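You operate a simulated robot arm through the tools that you are given. There is no shell and no other tool. Be economical: measure what you need, move in short steps, check, and stop when the job is done.

Carry out the task below with a simulated robot arm. There is one attempt and no reset: what you move stays moved.

## Task
Tape the export carton by hand with the yellow strip.
Fine: draw the grey slide out, press the strip down with the black roller, put that back, slide in again. Where these are worked on the way, their far stop is far enough and under half their travel is too little: grey slide.

Only the result counts: the job must be done as asked and must still hold three seconds after the hand-in. Knocking over, shifting, dropping, spilling or breaking anything else fails it.

## Robot
A 7-joint arm with a two-finger parallel gripper on a trunk, on a base that drives. Base frame: it is fixed to the floor where the robot stands at the start and does not move with it; the origin is under the middle of the robot, x ahead of it, y to its left, z up; the surface under the hand at the start is at about z = 0.8. Units: m, rad, N and s.
With the tool pointing down near the work surface it reaches from about 0.38 to 0.74 m from the robot's upright axis, wherever it stands. Its first joint turns from -2.496 to 2.496 rad. Places, roughly: blue button [0.6, 0.1, 0.9]; grey slide [0.6, 0.1, 0.8]. Payload 3 kg.
The TCP is the grasp point between the finger pads, 0.03 m short of the fingertips. In the tool frame z runs along the fingers and y along their closing line. The gripper opens to 0.11 m. The fingers are 0.02 m wide and 0.01 m thick; the gripper's body (0.048 by 0.112 m) begins 0.055 m behind the TCP.
Orientation is that of the tool frame in the base frame, as [roll, pitch, yaw] about the fixed x, y, z axes, in that order (R = Rz(yaw) Ry(pitch) Rx(roll)). With the fingers straight down and closing along the base's y, the tool's x points along the base's -x, its y along +y and its z along -z.

## Interface
- The arm moves only by the tool arm_command. Its argument "rows" is a list of rows, each a list of 2 entries, a list of its own where there are three numbers: the shift along the base's x, y, z in m, then the turn, a rotation vector about the base's x, y, z in rad. In form: [[[x, y, z], [wx, wy, wz]], ...]. A call has 1 to 10 rows; each row shifts and turns the commanded pose from where the row before left it. "claw" is the gripper command, from -1 (fully open) to 1 (shut), values between in proportion, set as the call begins (left out, the last holds). Rows are played at 5 a second. More than 0.05 m and 0.15 rad between two rows, or a gripper value outside its range, and nothing of the call is played. Where a pose cannot be reached the arm comes as near as it can. A force on the tool above 40 N (or 10 N above the force at the start of the call, whichever is more), or a blocked arm, ends the call early, and 0.2 s more pass. Each finger travels about 0.108 m/s and halts on what it meets, pressing with about 42 N; the grip force reading is that of the motor and also rises with nothing between the fingers. The clock runs only during rows and for 0.2 s after the last one: add rows that do not move to give the fingers time. The reply holds the time, the measured pose of the TCP, the force on the tool along the base axes, the opening and the grip force, in the units named above and with some noise, with the torque about the TCP (base axes, N m) and any sound that the robot's microphone picked up.
- Cameras (640 x 400 px; columns grow to the right, rows downward): "scene" is now at [0.1382, 0.0462, 1.5977]; the picture's right is [0.62, -0.79, 0.00], its down [-0.62, -0.49, -0.61] and it looks along [0.48, 0.38, -0.79] (base axes); focal length 284 px, centre (320, 200). "wrist" rides on the gripper at [0.072, 0.017, -0.103] in the tool frame; the picture's right is [-0.23, 0.97, 0.00], its down [-0.76, -0.18, -0.62] and it looks along [-0.61, -0.14, 0.78] (tool axes); focal length 222 px, centre (320, 200). There is no depth. A picture from a camera that has moved, and an enlarged one, comes with that camera's place and axes in the base frame and with its lens.
- snapshot(camera): a new picture of that camera. No time passes.
- move_column(by): slides the trunk up (or, below 0, down) by that many m; the arm and the scene camera ride with it, the base frame stays. It gives what a move gives, with no picture.
- base_move(legs): drives the robot by 1 to 6 legs, each [ahead, left, turn to the left] in m, m and rad, along the robot's own axes; the way and the turn of a leg run together, so that a leg with both is an arc; at most 1.5 m and 3.142 rad a leg. The arm and the cameras ride along, it lands a little off, and it stops where it bumps. It gives what a move gives.
- pan_tilt(pan, tilt): turns the head with the scene camera to pan (to the left, within 1.501 rad either way) and tilt (down, from -0.506 to 1.204), counted from straight ahead of the robot. It gives what a move gives.
- zoom(camera, box): a new picture of the part [left, top, right, bottom] of that camera's present view, enlarged. No time passes.
- sign_off(): hands the job in; it is judged then, once.

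Work in short steps. Places have to be worked out from the pictures, the camera data and where the tool is seen: move nearer, look again, correct. Check each grasp and each placing, and mend what went wrong. You have 120 turns and 90 pictures in all, those below and enlarged ones among them. Open the gripper and draw the arm clear of the work before you hand the job in, unless the task says otherwise; then end with one line.

The tools are called as name(argument=value, ...) on one line, values as JSON. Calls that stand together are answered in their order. arm_command: Moves the arm, as the interface text tells. Its arguments: {"type":"object","properties":{"rows":{"type":"array","items":{"type":"array"}},"claw":{"type":"number"}},"required":["rows"]} The other tools are called the same way: move_column (by) slides the trunk up or down; base_move (legs) drives the base; pan_tilt (pan, tilt) turns the head that bears the scene camera; snapshot (camera) takes a picture; zoom (camera, box) takes an enlarged picture of a part of a camera's view; sign_off () hands the job in.

At the start:

```text
time_s: 0.0
tool_pos: [0.5594, 0.2972, 1.1962]
tool_rot: [3.141, 0.001, -3.141]
wrist_force: [-0.7, 0.0, -0.5]
ft_torque: [0.02, 0.03, -0.01]
finger_gap: 0.1102
finger_force: 0.1
trunk travel left (down, up): [-0.725, 0.165]
robot x, y, heading: [0.0018, 0.0013, -0.003]
head pan, tilt: [0.667, 0.913]
```

scene: 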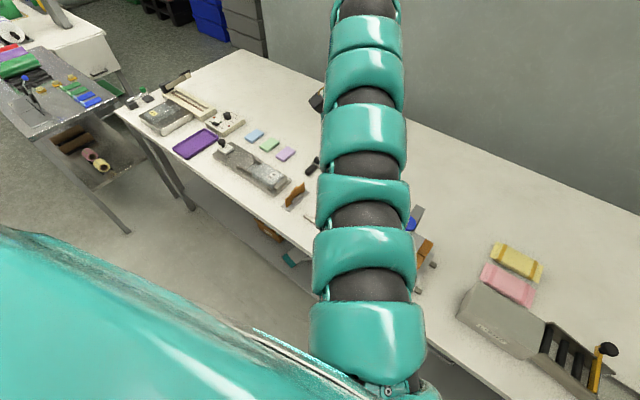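
wrist: 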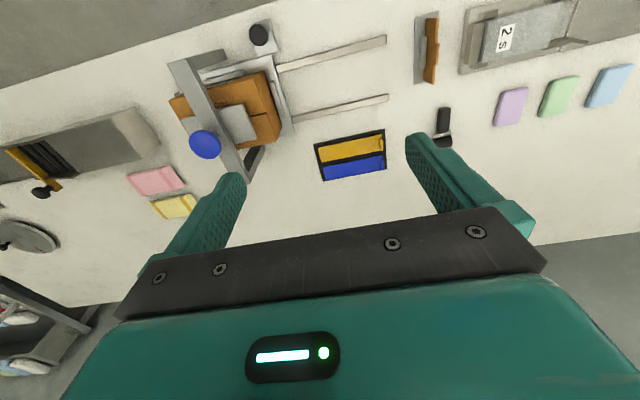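

The wrist view shows the taping machine with the carton on its slide, a tray with yellow and blue strips, and a black roller. I'll enlarge that part.

zoom(camera="wrist", box=[150, 0, 470, 200])

zoom(camera="wrist", box=[300, 90, 480, 200])

```text
2.00 times, centred on (310, 100) of wrist
camera zoom: at [0.4871, 0.314, 1.2997], right [0.23, 0.97, 0.0], down [0.76, -0.18, 0.62], along [0.61, -0.14, -0.78], focal length 444 px, centre (340, 400)
```

zoom: 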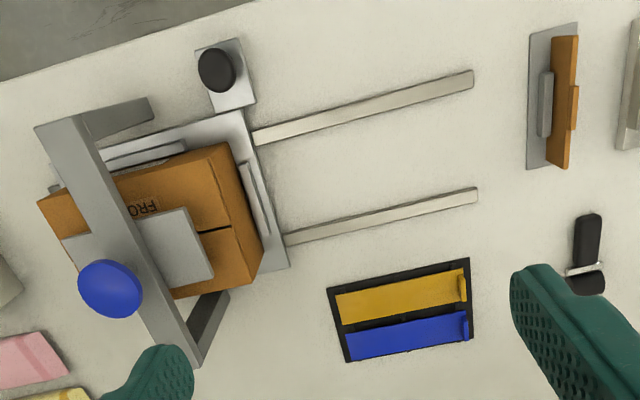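

```text
3.56 times, centred on (390, 145) of wrist
camera zoom: at [0.4871, 0.314, 1.2997], right [0.23, 0.97, 0.0], down [0.76, -0.18, 0.62], along [0.61, -0.14, -0.78], focal length 790 px, centre (71, 396)
```

zoom: 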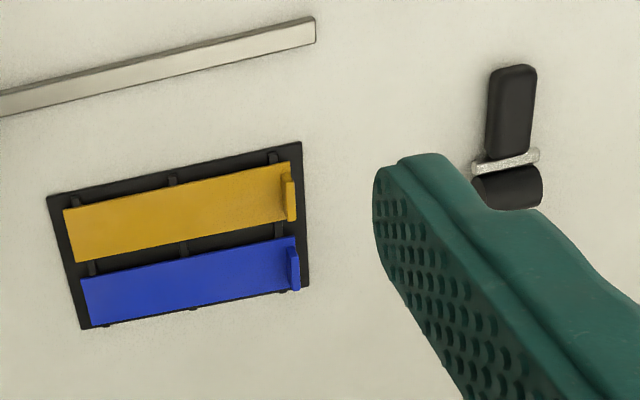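

The slide appears to run along +y on rails at x≈0.54 and 0.64, with a black knob near (0.48, 0.21). I'll move the hand back and to the right for a better look at the carton and any labels.

arm_command(rows=[[[-0.04, -0.02, 0], [0, 0, 0]], [[-0.04, -0.02, 0], [0, 0, 0]], [[-0.04, -0.02, 0], [0, 0, 0]], [[-0.03, -0.02, 0], [0, 0, 0]]])

snapshot(camera="wrist")

snapshot(camera="scene")

```text
time_s: 1.0
tool_pos: [0.4688, 0.2733, 1.1754]
tool_rot: [-3.141, 0.001, -3.14]
wrist_force: [-1.0, -0.2, -0.4]
ft_torque: [-0.02, 0.0, -0.02]
finger_gap: 0.11
finger_force: 0.0
out of reach, approached as far as the arm can: row 1, 2, 3, 4
trunk travel left (down, up): [-0.725, 0.165]
robot x, y, heading: [0.001, 0.0007, 0.001]
head pan, tilt: [0.667, 0.913]
```

```text
85 pictures are left
camera wrist: at [0.397, 0.2902, 1.278], right [0.23, 0.97, 0.0], down [0.76, -0.18, 0.62], along [0.61, -0.14, -0.78], focal length 222 px, centre (320, 200)
```

wrist: 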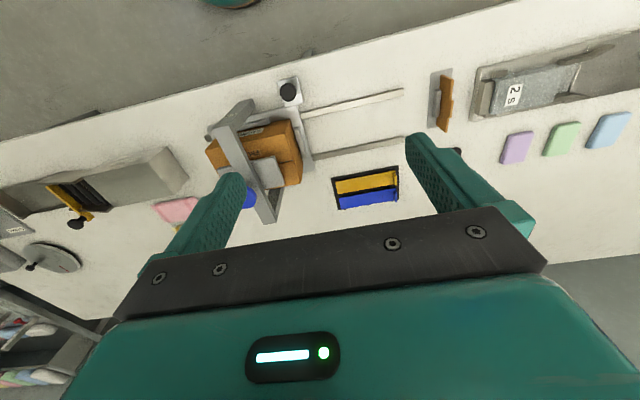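

```text
84 pictures are left
camera scene: at [0.1372, 0.0466, 1.5978], right [0.62, -0.79, 0.0], down [-0.62, -0.49, -0.61], along [0.48, 0.38, -0.79], focal length 284 px, centre (320, 200)
```

scene: 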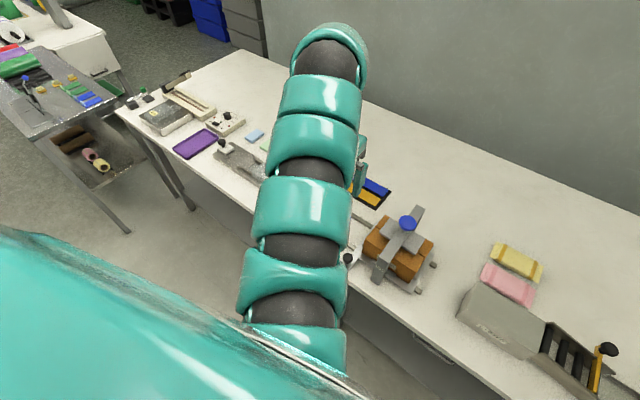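

The arm's reach was limited there, but the machine is now clear in the scene view. I'll zoom in on it.

zoom(camera="scene", box=[330, 170, 458, 310])

zoom(camera="wrist", box=[190, 60, 350, 220])

```text
2.86 times, centred on (394, 240) of scene
camera zoom: at [0.1372, 0.0466, 1.5978], right [0.62, -0.79, 0.0], down [-0.62, -0.49, -0.61], along [0.48, 0.38, -0.79], focal length 811 px, centre (109, 86)
```

zoom: 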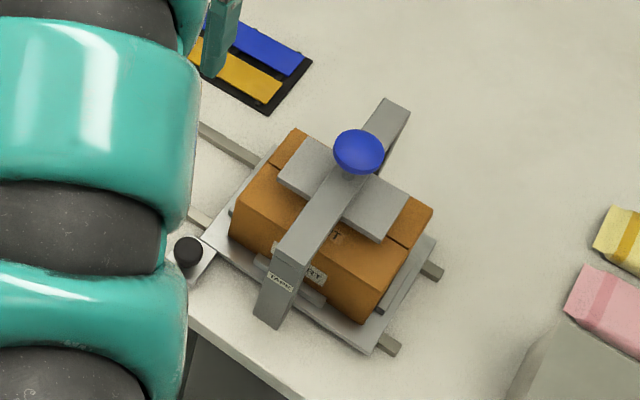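

```text
2.50 times, centred on (270, 140) of wrist
camera zoom: at [0.397, 0.2902, 1.278], right [0.23, 0.97, 0.0], down [0.76, -0.18, 0.62], along [0.61, -0.14, -0.78], focal length 555 px, centre (445, 350)
```

zoom: 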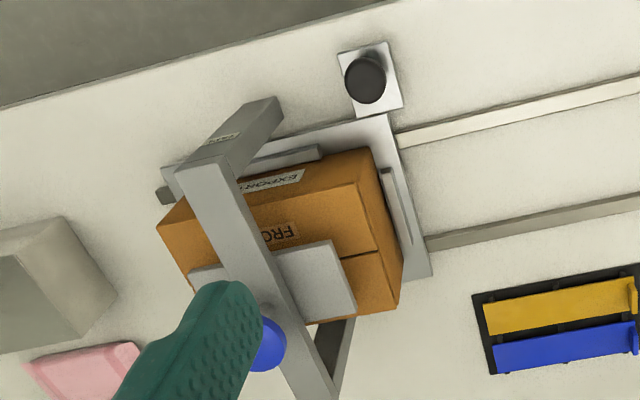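

The carton on the slide is marked EXPORT/FRONT, with its seam along y, and the slide knob is near (0.477, 0.214, 0.85). I'll go down above the knob.

arm_command(rows=[[[0.005, -0.02, -0.045], [0, 0, 0]], [[0.0, -0.02, -0.045], [0, 0, 0]], [[0.0, -0.018, -0.045], [0, 0, 0]], [[0.0, 0, -0.045], [0, 0, 0]], [[0.0, 0, -0.03], [0, 0, 0]]], claw=-0.2)

snapshot(camera="wrist")

snapshot(camera="scene")

```text
time_s: 2.2
tool_pos: [0.4691, 0.274, 1.1736]
tool_rot: [-3.14, -0.003, -3.14]
wrist_force: [0.4, 0.2, -1.0]
ft_torque: [-0.05, 0.01, -0.04]
finger_gap: 0.0661
finger_force: 0.0
out of reach, approached as far as the arm can: row 1, 2, 3, 4, 5
trunk travel left (down, up): [-0.725, 0.165]
robot x, y, heading: [0.0027, -0.0028, 0.0]
head pan, tilt: [0.667, 0.913]
```

```text
81 pictures are left
camera wrist: at [0.398, 0.2899, 1.2779], right [0.23, 0.97, 0.0], down [0.76, -0.18, 0.62], along [0.61, -0.14, -0.78], focal length 222 px, centre (320, 200)
```

wrist: 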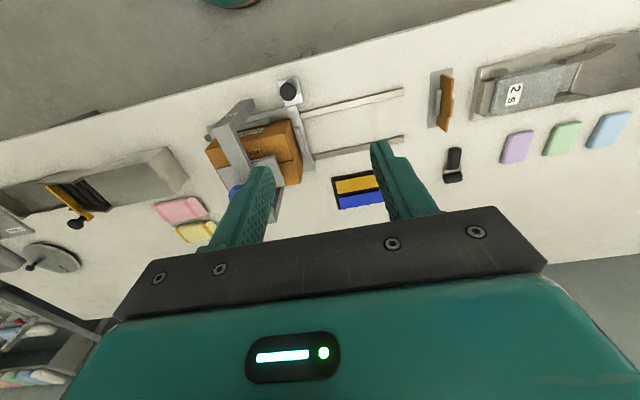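

```text
80 pictures are left
camera scene: at [0.1381, 0.0462, 1.5977], right [0.62, -0.79, 0.0], down [-0.62, -0.49, -0.61], along [0.48, 0.38, -0.79], focal length 284 px, centre (320, 200)
```

scene: 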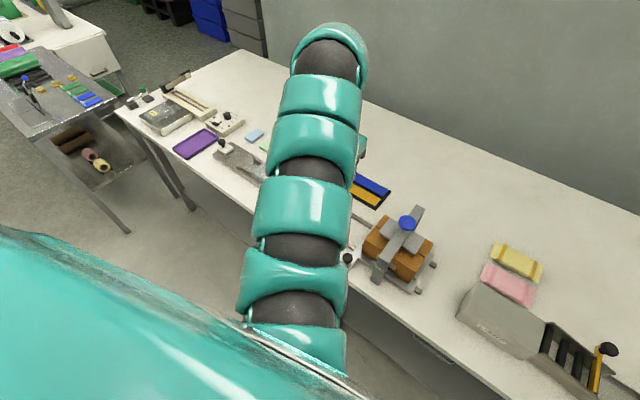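

The commanded pose seems to have stayed inside the unreachable near zone. I'll push it back outward along x.

arm_command(rows=[[[0.05, 0.02, 0], [0, 0, 0]], [[0.04, 0.02, 0], [0, 0, 0]], [[0.0, 0.0, 0], [0, 0, 0]]])

```text
refused: row 1 steps farther than a row can; nothing moved
```

arm_command(rows=[[[0.045, 0.02, 0], [0, 0, 0]], [[0.045, 0.02, 0], [0, 0, 0]], [[0.0, 0.0, 0], [0, 0, 0]]])

```text
time_s: 3.0
tool_pos: [0.5629, 0.3132, 1.1744]
tool_rot: [-3.141, -0.001, 3.141]
wrist_force: [-0.4, -0.1, 0.1]
ft_torque: [0.01, 0.01, 0.03]
finger_gap: 0.0661
finger_force: 0.1
trunk travel left (down, up): [-0.725, 0.165]
robot x, y, heading: [-0.0005, 0.0037, -0.001]
head pan, tilt: [0.667, 0.913]
```

It followed exactly. Now I'll go down first, then move in to above the knob.

arm_command(rows=[[[0, 0, -0.048], [0, 0, 0]], [[0, 0, -0.048], [0, 0, 0]], [[0, 0, -0.048], [0, 0, 0]], [[0, 0, -0.048], [0, 0, 0]], [[-0.028, -0.033, -0.01], [0, 0, 0]], [[-0.028, -0.033, 0], [0, 0, 0]], [[-0.029, -0.033, 0], [0, 0, 0]]])

snapshot(camera="wrist")

```text
time_s: 4.6
tool_pos: [0.5153, 0.2581, 0.9615]
tool_rot: [-3.139, 0.0, -3.141]
wrist_force: [0.5, 0.6, 0.4]
ft_torque: [-0.03, -0.01, -0.02]
finger_gap: 0.0661
finger_force: 0.0
out of reach, approached as far as the arm can: row 6, 7
trunk travel left (down, up): [-0.725, 0.165]
robot x, y, heading: [-0.0012, -0.0031, -0.0]
head pan, tilt: [0.667, 0.913]
```

```text
79 pictures are left
camera wrist: at [0.4431, 0.275, 1.0647], right [0.23, 0.97, 0.0], down [0.76, -0.18, 0.62], along [0.61, -0.14, -0.78], focal length 222 px, centre (320, 200)
```

wrist: 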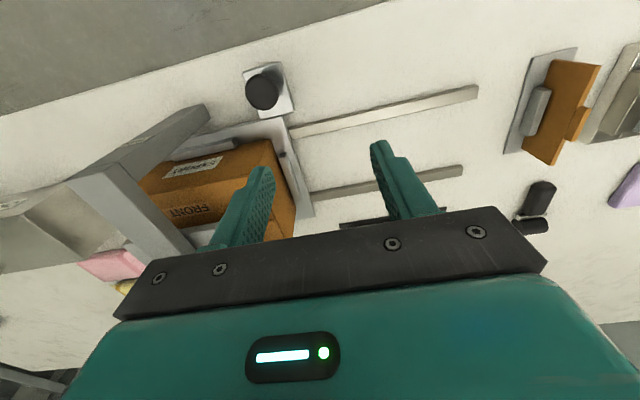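

Reach seems limited at about 0.57 m from the axis here, so I'll back the base off 0.1 m and go left 0.1 m to put the knob and its travel comfortably in range.

base_move(legs=[[-0.1, 0.1, 0]])

```text
time_s: 5.9
tool_pos: [0.416, 0.3606, 0.9626]
tool_rot: [-3.139, -0.002, -3.139]
wrist_force: [-0.3, 0.9, -0.2]
ft_torque: [-0.01, -0.03, 0.0]
finger_gap: 0.0662
finger_force: 0.1
trunk travel left (down, up): [-0.725, 0.165]
robot x, y, heading: [-0.1019, 0.1004, 0.003]
head pan, tilt: [0.667, 0.913]
```

Now over to the knob at about (0.478, 0.215).

arm_command(rows=[[[0.02, -0.037, 0], [0, 0, 0]], [[0.02, -0.037, 0], [0, 0, 0]], [[0.021, -0.037, 0], [0, 0, 0]], [[0, -0.034, -0.015], [0, 0, 0]]])

snapshot(camera="wrist")

snapshot(camera="scene")

```text
time_s: 6.9
tool_pos: [0.5088, 0.2375, 0.9366]
tool_rot: [-3.138, -0.003, -3.141]
wrist_force: [0.3, -0.5, 0.1]
ft_torque: [0.04, -0.02, -0.03]
finger_gap: 0.0661
finger_force: 0.0
out of reach, approached as far as the arm can: row 1, 2, 3, 4
trunk travel left (down, up): [-0.725, 0.165]
robot x, y, heading: [-0.1034, 0.1009, 0.002]
head pan, tilt: [0.667, 0.913]
```

```text
78 pictures are left
camera wrist: at [0.4357, 0.2532, 1.0398], right [0.23, 0.97, 0.0], down [0.76, -0.17, 0.62], along [0.6, -0.14, -0.78], focal length 222 px, centre (320, 200)
```

wrist: 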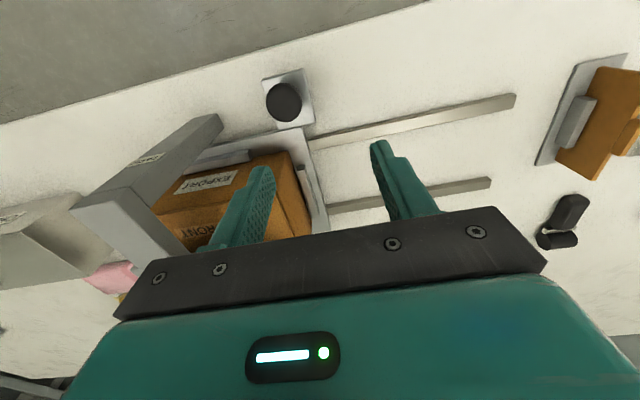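

```text
77 pictures are left
camera scene: at [0.0389, 0.1461, 1.5976], right [0.62, -0.79, 0.0], down [-0.62, -0.49, -0.61], along [0.48, 0.38, -0.79], focal length 284 px, centre (320, 200)
```

scene: 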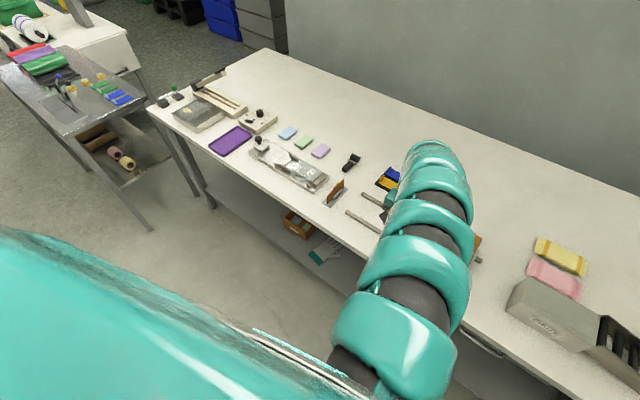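

The reported limit looks inconsistent, so I'll test a small direct step toward the knob at a lower height.

arm_command(rows=[[[-0.015, -0.01, 0], [0, 0, 0]], [[-0.015, -0.012, 0], [0, 0, 0]]])

```text
time_s: 7.5
tool_pos: [0.5048, 0.2339, 0.9248]
tool_rot: [-3.139, -0.001, -3.139]
wrist_force: [-0.7, -0.1, -0.1]
ft_torque: [-0.03, 0.0, 0.0]
finger_gap: 0.066
finger_force: 0.1
out of reach, approached as far as the arm can: row 1, 2
trunk travel left (down, up): [-0.725, 0.165]
robot x, y, heading: [-0.102, 0.1, -0.001]
head pan, tilt: [0.667, 0.913]
```

When blocked it slid downward, so the arm is folded against its inner limit. I'll raise the trunk 0.15 m to give more room.

move_column(by=0.15)

arm_command(rows=[[[0, 0, -0.045], [0, 0, 0]], [[0, 0, -0.045], [0, 0, 0]], [[0, 0, -0.04], [0, 0, 0]], [[-0.026, -0.019, 0], [0, 0, 0]]])

```text
time_s: 9.3
tool_pos: [0.5064, 0.232, 1.0739]
tool_rot: [-3.139, -0.003, -3.14]
wrist_force: [-1.2, -0.4, -1.3]
ft_torque: [0.0, 0.0, -0.01]
finger_gap: 0.066
finger_force: 0.0
trunk travel left (down, up): [-0.875, 0.015]
robot x, y, heading: [-0.1007, 0.0987, 0.0]
head pan, tilt: [0.667, 0.913]
```

```text
time_s: 10.3
tool_pos: [0.477, 0.2126, 0.945]
tool_rot: [-3.141, -0.002, -3.139]
wrist_force: [0.6, -0.3, -0.3]
ft_torque: [0.01, 0.03, 0.01]
finger_gap: 0.0661
finger_force: 0.0
trunk travel left (down, up): [-0.875, 0.015]
robot x, y, heading: [-0.1023, 0.0979, 0.003]
head pan, tilt: [0.667, 0.913]
```

That worked, and the tool is now above the knob. I'll check the view before descending.

snapshot(camera="wrist")

```text
76 pictures are left
camera wrist: at [0.4058, 0.2294, 1.0483], right [0.23, 0.97, 0.0], down [0.76, -0.18, 0.62], along [0.61, -0.14, -0.78], focal length 222 px, centre (320, 200)
```

wrist: 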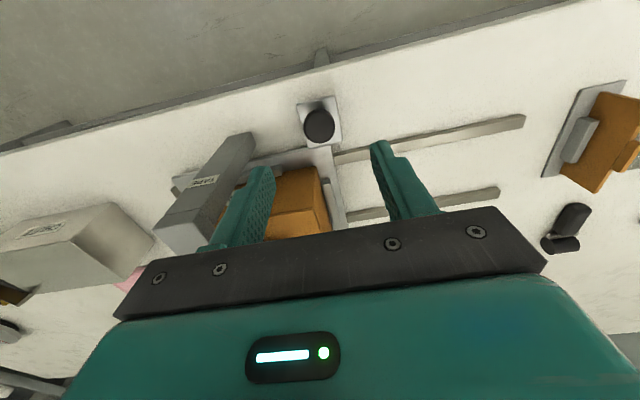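

The knob is directly below. I'll descend to z≈0.86.

arm_command(rows=[[[0, 0.001, -0.03], [0, 0, 0]], [[0, 0, -0.03], [0, 0, 0]], [[0, 0, -0.025], [0, 0, 0]], [[0, 0, 0], [0, 0, 0]]])

snapshot(camera="wrist")

```text
time_s: 11.3
tool_pos: [0.4806, 0.215, 0.8595]
tool_rot: [-3.14, -0.002, -3.141]
wrist_force: [-0.5, -0.1, 0.1]
ft_torque: [0.02, -0.01, -0.02]
finger_gap: 0.0657
finger_force: 0.0
trunk travel left (down, up): [-0.875, 0.015]
robot x, y, heading: [-0.1017, 0.0974, 0.002]
head pan, tilt: [0.667, 0.913]
```

```text
75 pictures are left
camera wrist: at [0.407, 0.2314, 0.963], right [0.23, 0.97, 0.0], down [0.76, -0.18, 0.62], along [0.61, -0.14, -0.78], focal length 222 px, centre (320, 200)
```

wrist: 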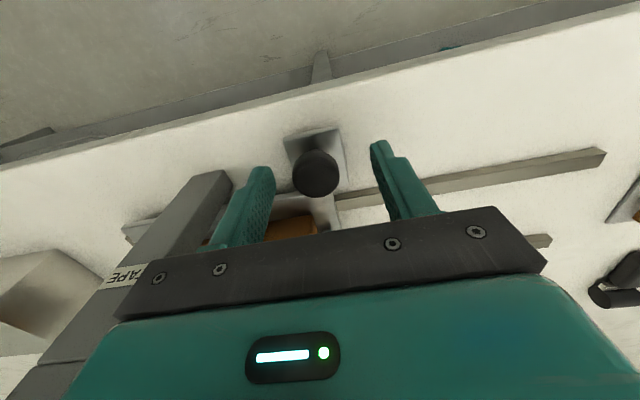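

The fingers straddle the knob, whose middle is near z 0.845. I'll lower a little more and close.

arm_command(rows=[[[-0.002, -0.001, -0.011], [0, 0, 0]], [[0, 0, 0], [0, 0, 0]], [[0, 0, 0], [0, 0, 0]]])

arm_command(rows=[[[0, 0, 0], [0, 0, 0]], [[0, 0, 0], [0, 0, 0]], [[0, 0, 0], [0, 0, 0]]], claw=1)

```text
time_s: 12.1
tool_pos: [0.478, 0.2131, 0.8497]
tool_rot: [-3.141, -0.002, -3.14]
wrist_force: [-0.1, -0.2, -0.2]
ft_torque: [0.02, 0.01, 0.01]
finger_gap: 0.0661
finger_force: 0.1
trunk travel left (down, up): [-0.875, 0.015]
robot x, y, heading: [-0.0995, 0.1025, -0.002]
head pan, tilt: [0.667, 0.913]
```

```text
time_s: 12.9
tool_pos: [0.4773, 0.213, 0.8497]
tool_rot: [-3.139, 0.0, 3.141]
wrist_force: [-0.5, 0.2, -1.3]
ft_torque: [-0.02, -0.05, -0.39]
finger_gap: 0.0394
finger_force: 44.9
trunk travel left (down, up): [-0.875, 0.015]
robot x, y, heading: [-0.0986, 0.098, 0.001]
head pan, tilt: [0.667, 0.913]
```

The knob is gripped (gap 0.039). Now I'll pull gently in +y, up to about 0.18 m.

arm_command(rows=[[[0, 0.01, 0], [0, 0, 0]], [[0, 0.02, 0], [0, 0, 0]], [[0, 0.02, 0], [0, 0, 0]], [[0, 0.02, 0], [0, 0, 0]], [[0, 0.02, 0], [0, 0, 0]], [[0, 0.02, 0], [0, 0, 0]], [[0, 0.02, 0], [0, 0, 0]], [[0, 0.015, 0], [0, 0, 0]], [[0, 0.01, 0], [0, 0, 0]]])

snapshot(camera="wrist")

```text
time_s: 14.9
tool_pos: [0.4733, 0.3144, 0.8533]
tool_rot: [-3.141, -0.002, 3.141]
wrist_force: [23.0, -0.1, -19.2]
ft_torque: [0.22, -0.15, -0.01]
finger_gap: 0.0301
finger_force: 45.7
out of reach, approached as far as the arm can: row 6, 7, 8, 9
trunk travel left (down, up): [-0.875, 0.015]
robot x, y, heading: [-0.098, 0.0984, -0.002]
head pan, tilt: [0.667, 0.913]
```

```text
74 pictures are left
camera wrist: at [0.4024, 0.3313, 0.9563], right [0.23, 0.97, 0.0], down [0.76, -0.18, 0.62], along [0.61, -0.14, -0.78], focal length 222 px, centre (320, 200)
```

wrist: 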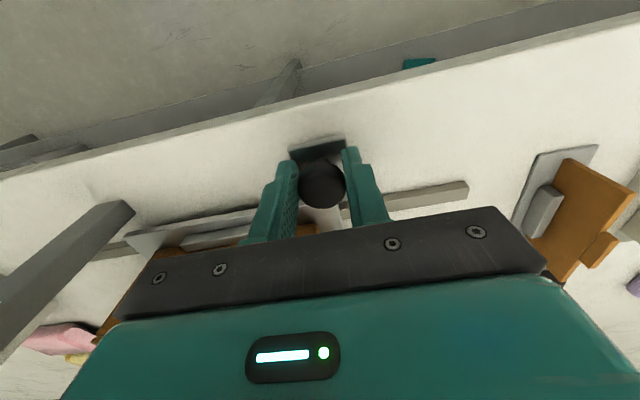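

The slide came out about 0.1 m, but the arm is now at its outer limit, because the trunk is too high for this low reach. I'll release, rise, lower the trunk partway, and shift the base left.

arm_command(rows=[[[0, 0, 0], [0, 0, 0]], [[0, 0, 0], [0, 0, 0]], [[0, 0, 0.04], [0, 0, 0]], [[0, 0, 0.04], [0, 0, 0]], [[0, 0, 0.04], [0, 0, 0]]], claw=-0.2)

move_column(by=-0.08)

base_move(legs=[[0.0, 0.15, 0]])

snapshot(camera="wrist")

```text
time_s: 16.1
tool_pos: [0.4688, 0.3158, 0.9741]
tool_rot: [-3.139, -0.004, -3.141]
wrist_force: [-0.2, -0.4, 0.1]
ft_torque: [-0.01, -0.02, -0.01]
finger_gap: 0.0659
finger_force: 0.1
trunk travel left (down, up): [-0.875, 0.015]
robot x, y, heading: [-0.0986, 0.1019, 0.004]
head pan, tilt: [0.667, 0.913]
```

```text
time_s: 17.2
tool_pos: [0.4695, 0.3148, 0.895]
tool_rot: [-3.141, 0.0, -3.14]
wrist_force: [0.3, 1.0, 0.8]
ft_torque: [0.03, 0.04, 0.0]
finger_gap: 0.0663
finger_force: 0.0
trunk travel left (down, up): [-0.795, 0.095]
robot x, y, heading: [-0.1, 0.1021, 0.001]
head pan, tilt: [0.667, 0.913]
```

```text
time_s: 18.6
tool_pos: [0.4709, 0.4681, 0.8944]
tool_rot: [-3.14, -0.003, -3.138]
wrist_force: [0.1, 0.6, 0.1]
ft_torque: [-0.02, 0.0, 0.03]
finger_gap: 0.0661
finger_force: 0.1
trunk travel left (down, up): [-0.795, 0.095]
robot x, y, heading: [-0.1003, 0.2543, 0.006]
head pan, tilt: [0.667, 0.913]
```

```text
73 pictures are left
camera wrist: at [0.3981, 0.4853, 0.9977], right [0.23, 0.97, 0.0], down [0.76, -0.17, 0.62], along [0.61, -0.14, -0.78], focal length 222 px, centre (320, 200)
```

wrist: 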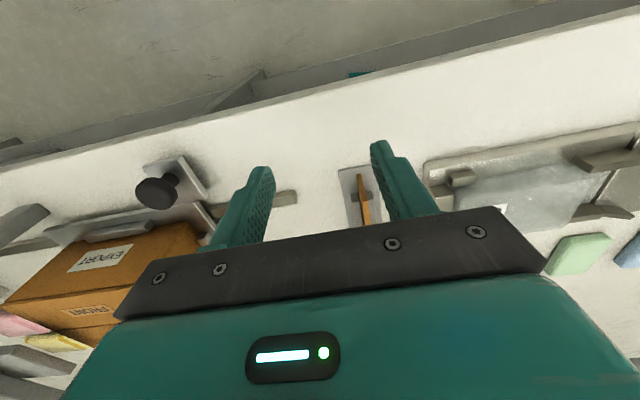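

The knob is now near (0.478, 0.317). I'll move back over it, descend and grip again.

arm_command(rows=[[[0.007, -0.03, 0.015], [0, 0, 0]], [[0, -0.04, 0], [0, 0, 0]], [[0, -0.04, 0], [0, 0, 0]], [[0, -0.041, 0], [0, 0, 0]], [[0, 0, -0.02], [0, 0, 0]], [[0, 0, 0], [0, 0, 0]]])

snapshot(camera="wrist")

```text
time_s: 20.0
tool_pos: [0.4838, 0.3188, 0.8818]
tool_rot: [-3.139, -0.002, -3.14]
wrist_force: [0.8, -0.8, -0.3]
ft_torque: [-0.02, 0.02, -0.01]
finger_gap: 0.0661
finger_force: 0.0
out of reach, approached as far as the arm can: row 4
trunk travel left (down, up): [-0.795, 0.095]
robot x, y, heading: [-0.1023, 0.2505, 0.002]
head pan, tilt: [0.667, 0.913]
```

```text
72 pictures are left
camera wrist: at [0.4109, 0.3344, 0.9856], right [0.23, 0.97, 0.0], down [0.76, -0.18, 0.62], along [0.61, -0.14, -0.78], focal length 222 px, centre (320, 200)
```

wrist: 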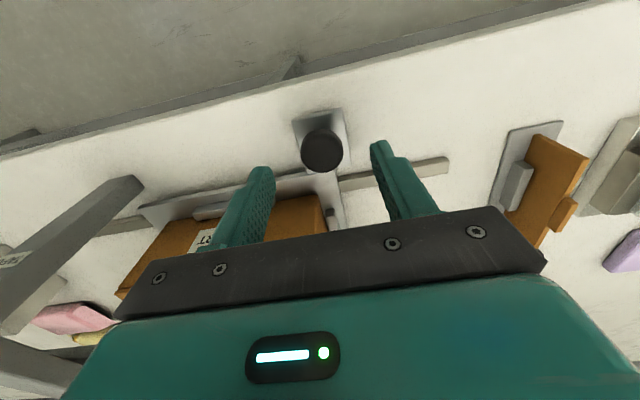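

Aligned over the knob, so I'll descend and close.

arm_command(rows=[[[-0.003, 0.001, -0.016], [0, 0, 0]], [[-0.002, 0, -0.016], [0, 0, 0]], [[0, 0, 0], [0, 0, 0]]])

arm_command(rows=[[[0, 0, 0], [0, 0, 0]], [[0, 0, 0], [0, 0, 0]], [[0, 0, 0], [0, 0, 0]]], claw=1)

arm_command(rows=[[[0, 0.01, 0], [0, 0, 0]], [[0, 0.015, 0], [0, 0, 0]], [[0, 0.015, 0], [0, 0, 0]], [[0, 0.015, 0], [0, 0, 0]], [[0, 0.015, 0], [0, 0, 0]], [[0, 0.01, 0], [0, 0, 0]], [[0, 0.01, 0], [0, 0, 0]]])

```text
time_s: 20.8
tool_pos: [0.4792, 0.3201, 0.8511]
tool_rot: [-3.14, -0.001, -3.14]
wrist_force: [0.2, -0.4, 0.9]
ft_torque: [-0.02, -0.02, -0.02]
finger_gap: 0.066
finger_force: 0.1
trunk travel left (down, up): [-0.795, 0.095]
robot x, y, heading: [-0.1033, 0.2513, 0.0]
head pan, tilt: [0.667, 0.913]
```

```text
time_s: 21.6
tool_pos: [0.478, 0.32, 0.8499]
tool_rot: [3.141, -0.001, -3.139]
wrist_force: [5.4, 0.3, 10.5]
ft_torque: [0.2, 0.11, 0.05]
finger_gap: 0.0295
finger_force: 44.7
trunk travel left (down, up): [-0.795, 0.095]
robot x, y, heading: [-0.1034, 0.2523, -0.0]
head pan, tilt: [0.667, 0.913]
```

```text
time_s: 23.2
tool_pos: [0.4783, 0.4106, 0.8506]
tool_rot: [-3.139, 0.001, -3.14]
wrist_force: [10.9, 0.4, 14.2]
ft_torque: [0.25, -0.81, 0.2]
finger_gap: 0.0294
finger_force: 44.9
trunk travel left (down, up): [-0.795, 0.095]
robot x, y, heading: [-0.1045, 0.2496, 0.003]
head pan, tilt: [0.667, 0.913]
```

The slide has come 0.197 m with no stop yet. I'll continue carefully.

arm_command(rows=[[[0, 0.006, 0], [0, 0, 0]], [[0, 0.006, 0], [0, 0, 0]], [[0, 0.006, 0], [0, 0, 0]], [[0, 0.006, 0], [0, 0, 0]]])

snapshot(camera="wrist")

snapshot(camera="scene")

```text
time_s: 23.8
tool_pos: [0.4788, 0.4119, 0.8501]
tool_rot: [-3.127, -0.005, 3.136]
wrist_force: [-1.1, -15.1, 14.4]
ft_torque: [0.12, 0.45, 0.32]
finger_gap: 0.0296
finger_force: 45.2
trunk travel left (down, up): [-0.795, 0.095]
robot x, y, heading: [-0.0988, 0.2547, -0.007]
head pan, tilt: [0.667, 0.913]
stopped in row 2: the force on the tool passed its limit at 43 N (the readings are from after the stop); the commanded pose is now the measured one
```

```text
71 pictures are left
camera wrist: at [0.4068, 0.4296, 0.9535], right [0.23, 0.97, -0.01], down [0.76, -0.17, 0.62], along [0.6, -0.16, -0.78], focal length 222 px, centre (320, 200)
```

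wrist: 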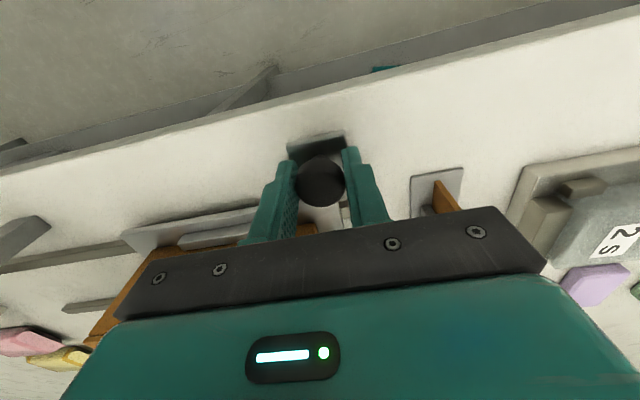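

```text
70 pictures are left
camera scene: at [0.0357, 0.2971, 1.6679], right [0.62, -0.79, 0.0], down [-0.62, -0.49, -0.61], along [0.48, 0.38, -0.79], focal length 284 px, centre (320, 200)
```

scene: 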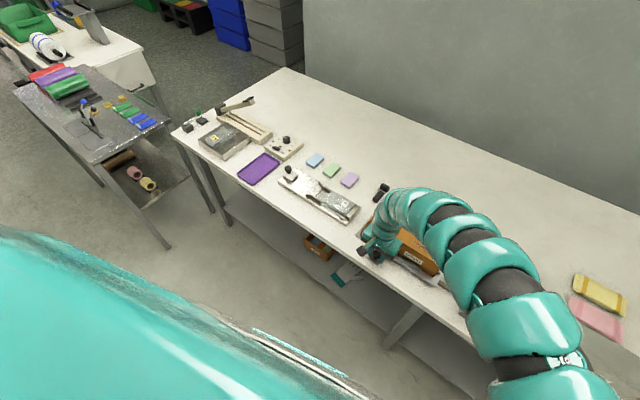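

The far stop is reached at 0.2 m of travel. I'll release, rise clear, and look at the carton.

arm_command(rows=[[[0, 0, 0], [0, 0, 0]], [[0, 0, 0], [0, 0, 0]], [[0, 0, 0.04], [-0.0145, 0, 0.005]], [[0, 0.0, 0.045], [0, 0, 0]], [[0, 0.0, 0.045], [0, 0, 0]], [[0.02, 0.02, 0.04], [0, 0, 0]]], claw=-0.2)

snapshot(camera="wrist")

snapshot(camera="scene")

```text
time_s: 25.2
tool_pos: [0.4984, 0.4379, 1.0183]
tool_rot: [-3.116, -0.004, -3.138]
wrist_force: [-0.2, 0.7, 0.0]
ft_torque: [-0.04, 0.02, 0.04]
finger_gap: 0.066
finger_force: 0.0
trunk travel left (down, up): [-0.795, 0.095]
robot x, y, heading: [-0.0983, 0.2517, -0.003]
head pan, tilt: [0.667, 0.913]
```

```text
69 pictures are left
camera wrist: at [0.4263, 0.4563, 1.1221], right [0.22, 0.97, -0.03], down [0.77, -0.16, 0.62], along [0.6, -0.16, -0.78], focal length 222 px, centre (320, 200)
```

wrist: 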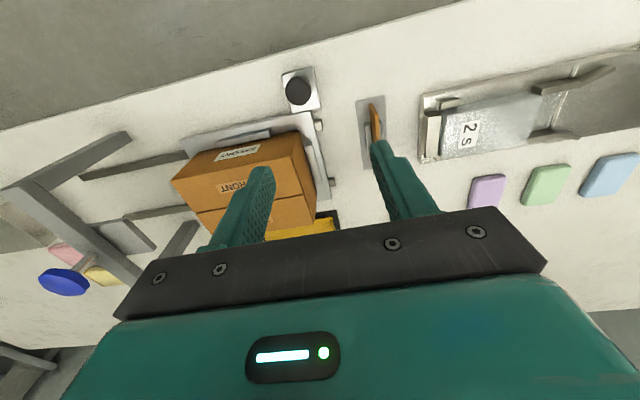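

```text
68 pictures are left
camera scene: at [0.0377, 0.3005, 1.6676], right [0.62, -0.79, 0.0], down [-0.62, -0.49, -0.61], along [0.48, 0.38, -0.79], focal length 284 px, centre (320, 200)
```

scene: 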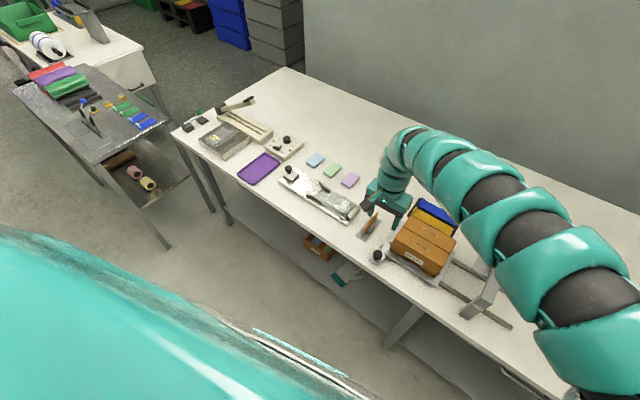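

I'll enlarge both views of the carton and strips to measure them.

zoom(camera="scene", box=[350, 180, 478, 300])

zoom(camera="wrist", box=[160, 60, 420, 250])

```text
3.33 times, centred on (414, 240) of scene
camera zoom: at [0.0377, 0.3005, 1.6676], right [0.62, -0.79, 0.0], down [-0.62, -0.49, -0.61], along [0.48, 0.38, -0.79], focal length 946 px, centre (7, 67)
```

zoom: 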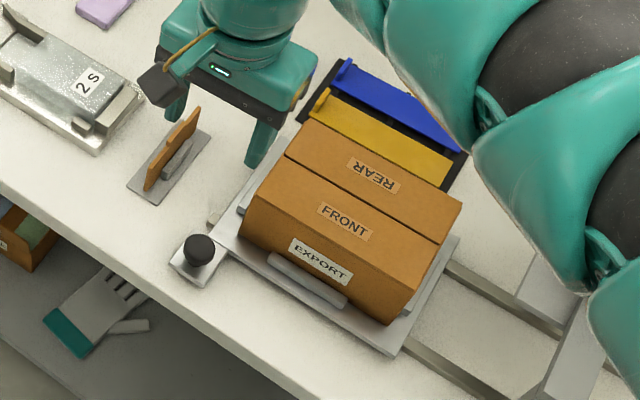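

```text
2.11 times, centred on (290, 155) of wrist
camera zoom: at [0.4263, 0.4563, 1.1221], right [0.22, 0.97, -0.03], down [0.77, -0.16, 0.62], along [0.6, -0.16, -0.78], focal length 468 px, centre (383, 295)
```

zoom: 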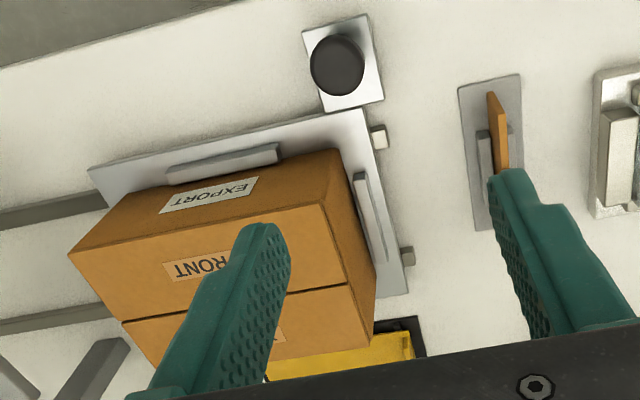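

The carton's seam runs along y at x≈0.589, y 0.24–0.393, with the top near z 0.895; the strip is at x≈0.728, y 0.26–0.407. I'll drive forward and left so the strip comes within reach, then view it up close.

base_move(legs=[[0.11, 0.08, 0]])

arm_command(rows=[[[0, -0.03, 0], [0.0254, 0, 0]], [[0, -0.04, 0], [0, 0, 0]], [[0, -0.04, 0], [0, 0, 0]]], claw=-0.6)

snapshot(camera="wrist")

snapshot(camera="scene")

```text
time_s: 26.5
tool_pos: [0.6099, 0.5154, 1.017]
tool_rot: [-3.119, -0.008, -3.14]
wrist_force: [-0.8, -0.4, 0.9]
ft_torque: [0.01, -0.01, 0.02]
finger_gap: 0.0661
finger_force: 0.0
trunk travel left (down, up): [-0.795, 0.095]
robot x, y, heading: [0.0107, 0.3352, -0.003]
head pan, tilt: [0.667, 0.913]
```

```text
time_s: 27.3
tool_pos: [0.6413, 0.4205, 1.0071]
tool_rot: [3.141, -0.008, -3.139]
wrist_force: [0.3, 0.3, 0.4]
ft_torque: [0.02, 0.02, 0.0]
finger_gap: 0.088
finger_force: 0.0
out of reach, approached as far as the arm can: row 2, 3
trunk travel left (down, up): [-0.795, 0.095]
robot x, y, heading: [0.0131, 0.3304, -0.002]
head pan, tilt: [0.667, 0.913]
```

```text
65 pictures are left
camera wrist: at [0.57, 0.4376, 1.1108], right [0.23, 0.97, 0.0], down [0.77, -0.18, 0.62], along [0.6, -0.14, -0.79], focal length 222 px, centre (320, 200)
```

wrist: 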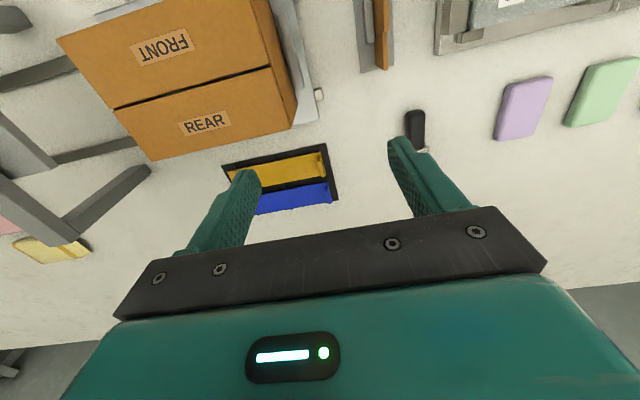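

```text
64 pictures are left
camera scene: at [0.1481, 0.3749, 1.6677], right [0.62, -0.79, 0.0], down [-0.62, -0.49, -0.61], along [0.48, 0.38, -0.79], focal length 284 px, centre (320, 200)
```

scene: 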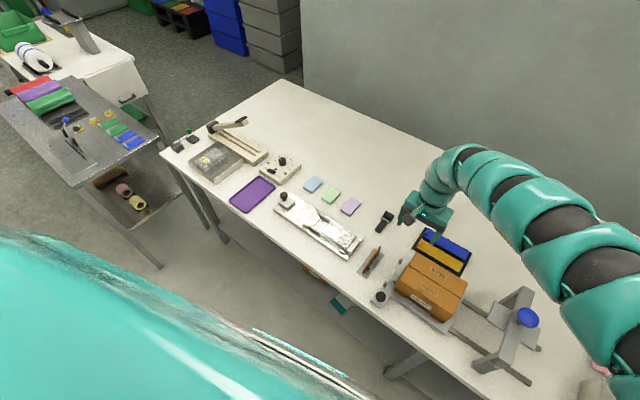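

I'll enlarge the strip tray in both views.

zoom(camera="wrist", box=[210, 90, 450, 240])

zoom(camera="scene", box=[360, 195, 488, 275])

```text
2.67 times, centred on (330, 165) of wrist
camera zoom: at [0.57, 0.4376, 1.1108], right [0.23, 0.97, 0.0], down [0.77, -0.18, 0.62], along [0.6, -0.14, -0.79], focal length 592 px, centre (293, 293)
```

zoom: 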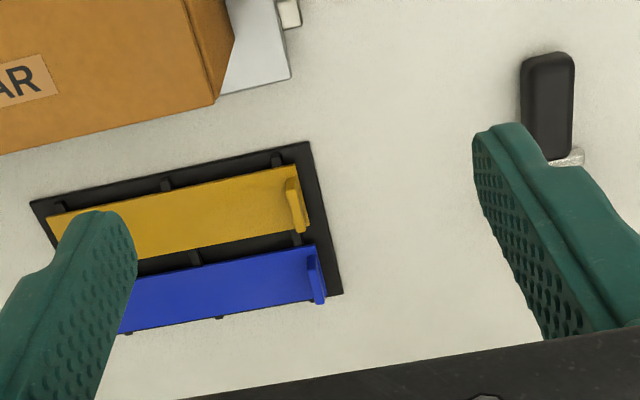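

```text
5.00 times, centred on (424, 235) of scene
camera zoom: at [0.1481, 0.3749, 1.6677], right [0.62, -0.79, 0.0], down [-0.62, -0.49, -0.61], along [0.48, 0.38, -0.79], focal length 1420 px, centre (-200, 25)
```

zoom: 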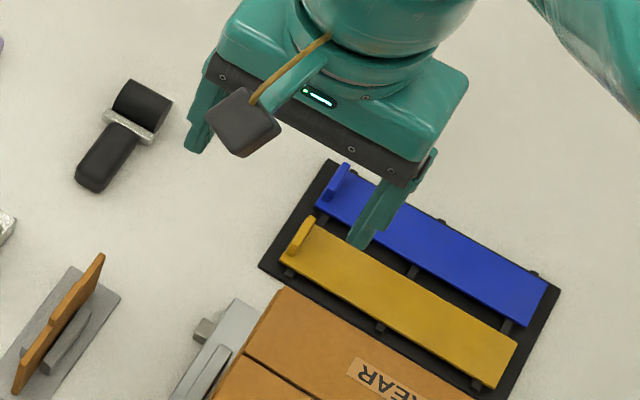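

The yellow tab stands at the +y end of the strip, near (0.727, 0.406). I'll move above it with the fingers closing along y.

arm_command(rows=[[[0.043, -0.007, -0.02], [0, 0, 0]], [[0.043, -0.0075, -0.02], [0, 0, 0]], [[0, 0, -0.035], [0, 0, 0]], [[0, 0, -0.04], [0, 0, 0]], [[0, 0, 0], [0, 0, 0]]], claw=-0.3)

snapshot(camera="wrist")

zoom(camera="scene", box=[360, 195, 488, 275])

```text
time_s: 28.5
tool_pos: [0.7267, 0.4064, 0.894]
tool_rot: [3.141, -0.002, -3.141]
wrist_force: [-0.3, 0.2, -0.8]
ft_torque: [0.03, -0.01, -0.01]
finger_gap: 0.0715
finger_force: 0.0
trunk travel left (down, up): [-0.795, 0.095]
robot x, y, heading: [0.0094, 0.3268, 0.001]
head pan, tilt: [0.667, 0.913]
```

```text
61 pictures are left
camera wrist: at [0.655, 0.423, 0.9972], right [0.23, 0.97, 0.0], down [0.76, -0.18, 0.62], along [0.6, -0.14, -0.78], focal length 222 px, centre (320, 200)
```

wrist: 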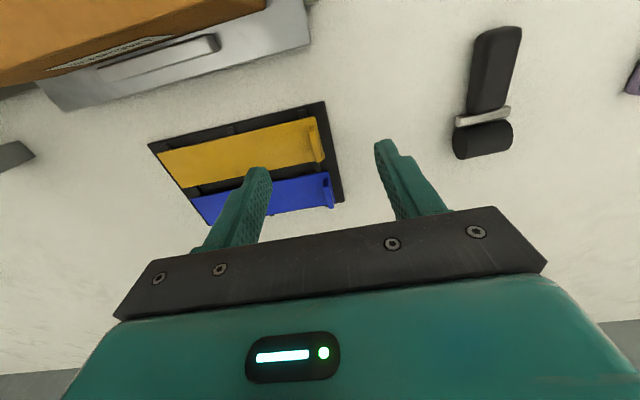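

```text
5.00 times, centred on (424, 235) of scene
camera zoom: at [0.1478, 0.3756, 1.6678], right [0.62, -0.79, 0.0], down [-0.62, -0.49, -0.61], along [0.48, 0.38, -0.79], focal length 1420 px, centre (-200, 25)
```

zoom: 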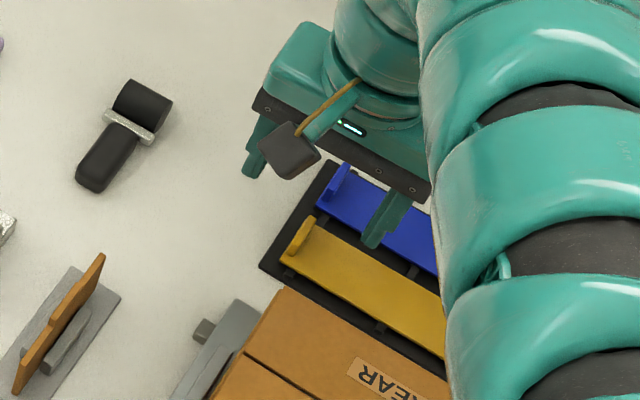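

Well aligned. I'll descend partway (fingertips to about 0.83) and look.

arm_command(rows=[[[-0.001, -0.001, -0.017], [0, 0, 0]], [[0, 0, -0.016], [0, 0, 0]], [[0, 0, 0], [0, 0, 0]]], claw=-0.5)

zoom(camera="wrist", box=[200, 90, 440, 240])

```text
time_s: 29.3
tool_pos: [0.7196, 0.4029, 0.8709]
tool_rot: [3.14, -0.007, -3.14]
wrist_force: [-0.1, -0.1, -0.4]
ft_torque: [-0.01, 0.0, -0.01]
finger_gap: 0.0826
finger_force: 0.0
out of reach, approached as far as the arm can: row 1, 2
trunk travel left (down, up): [-0.795, 0.095]
robot x, y, heading: [0.0098, 0.3313, -0.002]
head pan, tilt: [0.667, 0.913]
```

```text
2.67 times, centred on (320, 165) of wrist
camera zoom: at [0.6478, 0.4195, 0.9737], right [0.23, 0.97, 0.0], down [0.77, -0.18, 0.62], along [0.6, -0.14, -0.79], focal length 592 px, centre (320, 293)
```

zoom: 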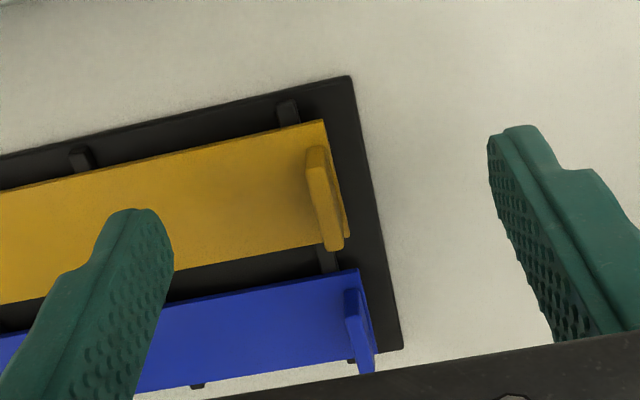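

At the outer limit here. I'll lift, lower the trunk 0.07 m so low reach improves, and then realign over the tab.

arm_command(rows=[[[0, 0, 0.035], [0, 0, 0]], [[0, 0, 0.035], [0, 0, 0]]], claw=-0.5)

move_column(by=-0.07)

```text
time_s: 29.9
tool_pos: [0.72, 0.4044, 0.9416]
tool_rot: [3.14, -0.005, -3.139]
wrist_force: [-0.7, 0.2, 0.4]
ft_torque: [-0.01, -0.02, -0.05]
finger_gap: 0.0825
finger_force: 0.0
trunk travel left (down, up): [-0.795, 0.095]
robot x, y, heading: [0.0103, 0.3294, -0.001]
head pan, tilt: [0.667, 0.913]
```

```text
time_s: 31.0
tool_pos: [0.7199, 0.4027, 0.8697]
tool_rot: [3.14, -0.005, -3.139]
wrist_force: [-0.7, 0.4, 0.0]
ft_torque: [-0.02, -0.02, 0.02]
finger_gap: 0.0823
finger_force: 0.1
trunk travel left (down, up): [-0.725, 0.165]
robot x, y, heading: [0.0084, 0.3316, 0.001]
head pan, tilt: [0.667, 0.913]
```

Now I'll align to (0.724, 0.404) and descend a little.

arm_command(rows=[[[0.004, 0.001, -0.007], [0, 0, 0]], [[0, 0, -0.007], [0, 0, 0]], [[0, 0, 0], [0, 0, 0]]], claw=-0.5)

zoom(camera="wrist", box=[200, 90, 440, 240])

```text
time_s: 31.8
tool_pos: [0.7248, 0.4052, 0.8544]
tool_rot: [3.14, -0.005, -3.139]
wrist_force: [0.2, 0.5, 0.3]
ft_torque: [-0.03, -0.02, -0.02]
finger_gap: 0.0827
finger_force: 0.0
trunk travel left (down, up): [-0.725, 0.165]
robot x, y, heading: [0.0097, 0.3342, -0.0]
head pan, tilt: [0.667, 0.913]
```

```text
2.67 times, centred on (320, 165) of wrist
camera zoom: at [0.6527, 0.4208, 0.9593], right [0.23, 0.97, 0.0], down [0.77, -0.18, 0.62], along [0.6, -0.14, -0.79], focal length 592 px, centre (320, 293)
```

zoom: 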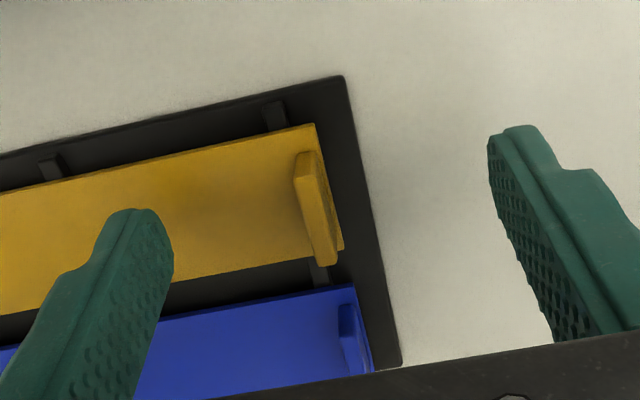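

The strip top is near z 0.813 and the tab top about 0.83. I'll lower 7 mm so the tips overlap the tab, then close.

arm_command(rows=[[[0, -0.001, -0.004], [0, 0, 0]], [[0, 0, -0.003], [0, 0, 0]], [[0, 0, 0], [0, 0, 0]]], claw=-0.5)

arm_command(rows=[[[0, 0, 0], [0, 0, 0]], [[0, 0, 0], [0, 0, 0]], [[0, 0, 0], [0, 0, 0]], [[0, 0, 0], [0, 0, 0]]], claw=1)

zoom(camera="wrist", box=[200, 90, 440, 240])

```text
time_s: 32.6
tool_pos: [0.7252, 0.4031, 0.8489]
tool_rot: [3.14, -0.005, -3.139]
wrist_force: [0.1, 0.1, -0.4]
ft_torque: [0.01, 0.0, -0.02]
finger_gap: 0.0827
finger_force: 0.0
trunk travel left (down, up): [-0.725, 0.165]
robot x, y, heading: [0.0118, 0.3341, -0.002]
head pan, tilt: [0.667, 0.913]
```

```text
time_s: 33.6
tool_pos: [0.7243, 0.403, 0.8494]
tool_rot: [3.14, -0.005, -3.139]
wrist_force: [-0.4, 0.2, 0.2]
ft_torque: [-0.01, 0.0, 0.01]
finger_gap: 0.0
finger_force: 39.9
trunk travel left (down, up): [-0.725, 0.165]
robot x, y, heading: [0.0104, 0.329, -0.003]
head pan, tilt: [0.667, 0.913]
```

```text
2.67 times, centred on (320, 165) of wrist
camera zoom: at [0.6525, 0.4196, 0.9524], right [0.23, 0.97, 0.0], down [0.77, -0.18, 0.62], along [0.6, -0.14, -0.79], focal length 592 px, centre (320, 293)
```

zoom: 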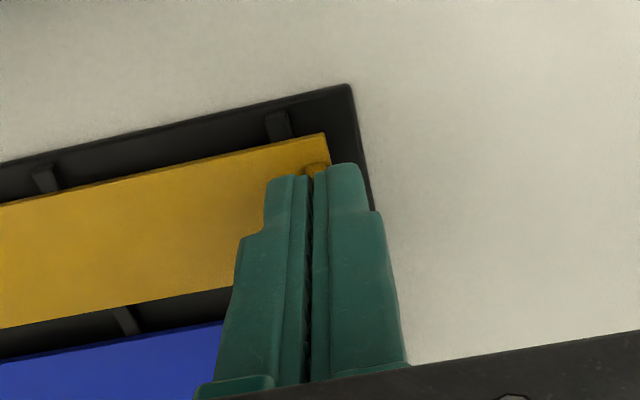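

The gap is 0.0, so the fingers closed just above the tab and it is lower than I judged. I'll open, go 9 mm lower, and close again.

arm_command(rows=[[[0, 0, 0], [0, 0, 0]], [[0, 0, 0], [0, 0, 0]], [[0, 0, -0.003], [0, 0, 0]], [[0, 0, -0.003], [0, 0, 0]], [[0, 0, -0.003], [0, 0, 0]], [[0, 0, 0], [0, 0, 0]]], claw=-0.4)

arm_command(rows=[[[0, 0, 0], [0, 0, 0]], [[0, 0, 0], [0, 0, 0]], [[0, 0, 0], [0, 0, 0]], [[0, 0, 0], [0, 0, 0]]], claw=1)

zoom(camera="wrist", box=[200, 90, 440, 240])

```text
time_s: 35.0
tool_pos: [0.7247, 0.4034, 0.8407]
tool_rot: [3.141, -0.004, -3.139]
wrist_force: [-1.2, 0.7, 10.5]
ft_torque: [-0.46, -0.05, -0.03]
finger_gap: 0.0771
finger_force: 0.1
trunk travel left (down, up): [-0.725, 0.165]
robot x, y, heading: [0.01, 0.3322, -0.006]
head pan, tilt: [0.667, 0.913]
```

```text
time_s: 36.0
tool_pos: [0.7226, 0.404, 0.8403]
tool_rot: [3.14, -0.003, -3.139]
wrist_force: [-1.6, 7.5, 15.8]
ft_torque: [0.14, -0.01, 0.02]
finger_gap: 0.0002
finger_force: 40.0
trunk travel left (down, up): [-0.725, 0.165]
robot x, y, heading: [0.0078, 0.3306, -0.003]
head pan, tilt: [0.667, 0.913]
```

```text
2.67 times, centred on (320, 165) of wrist
camera zoom: at [0.6513, 0.4206, 0.9445], right [0.22, 0.97, 0.0], down [0.76, -0.18, 0.62], along [0.6, -0.14, -0.78], focal length 592 px, centre (320, 293)
```

zoom: 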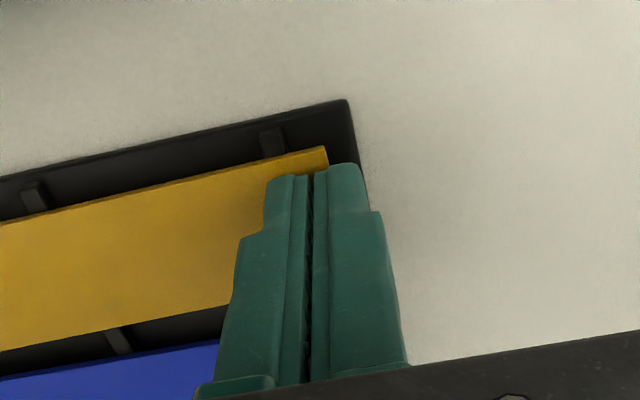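

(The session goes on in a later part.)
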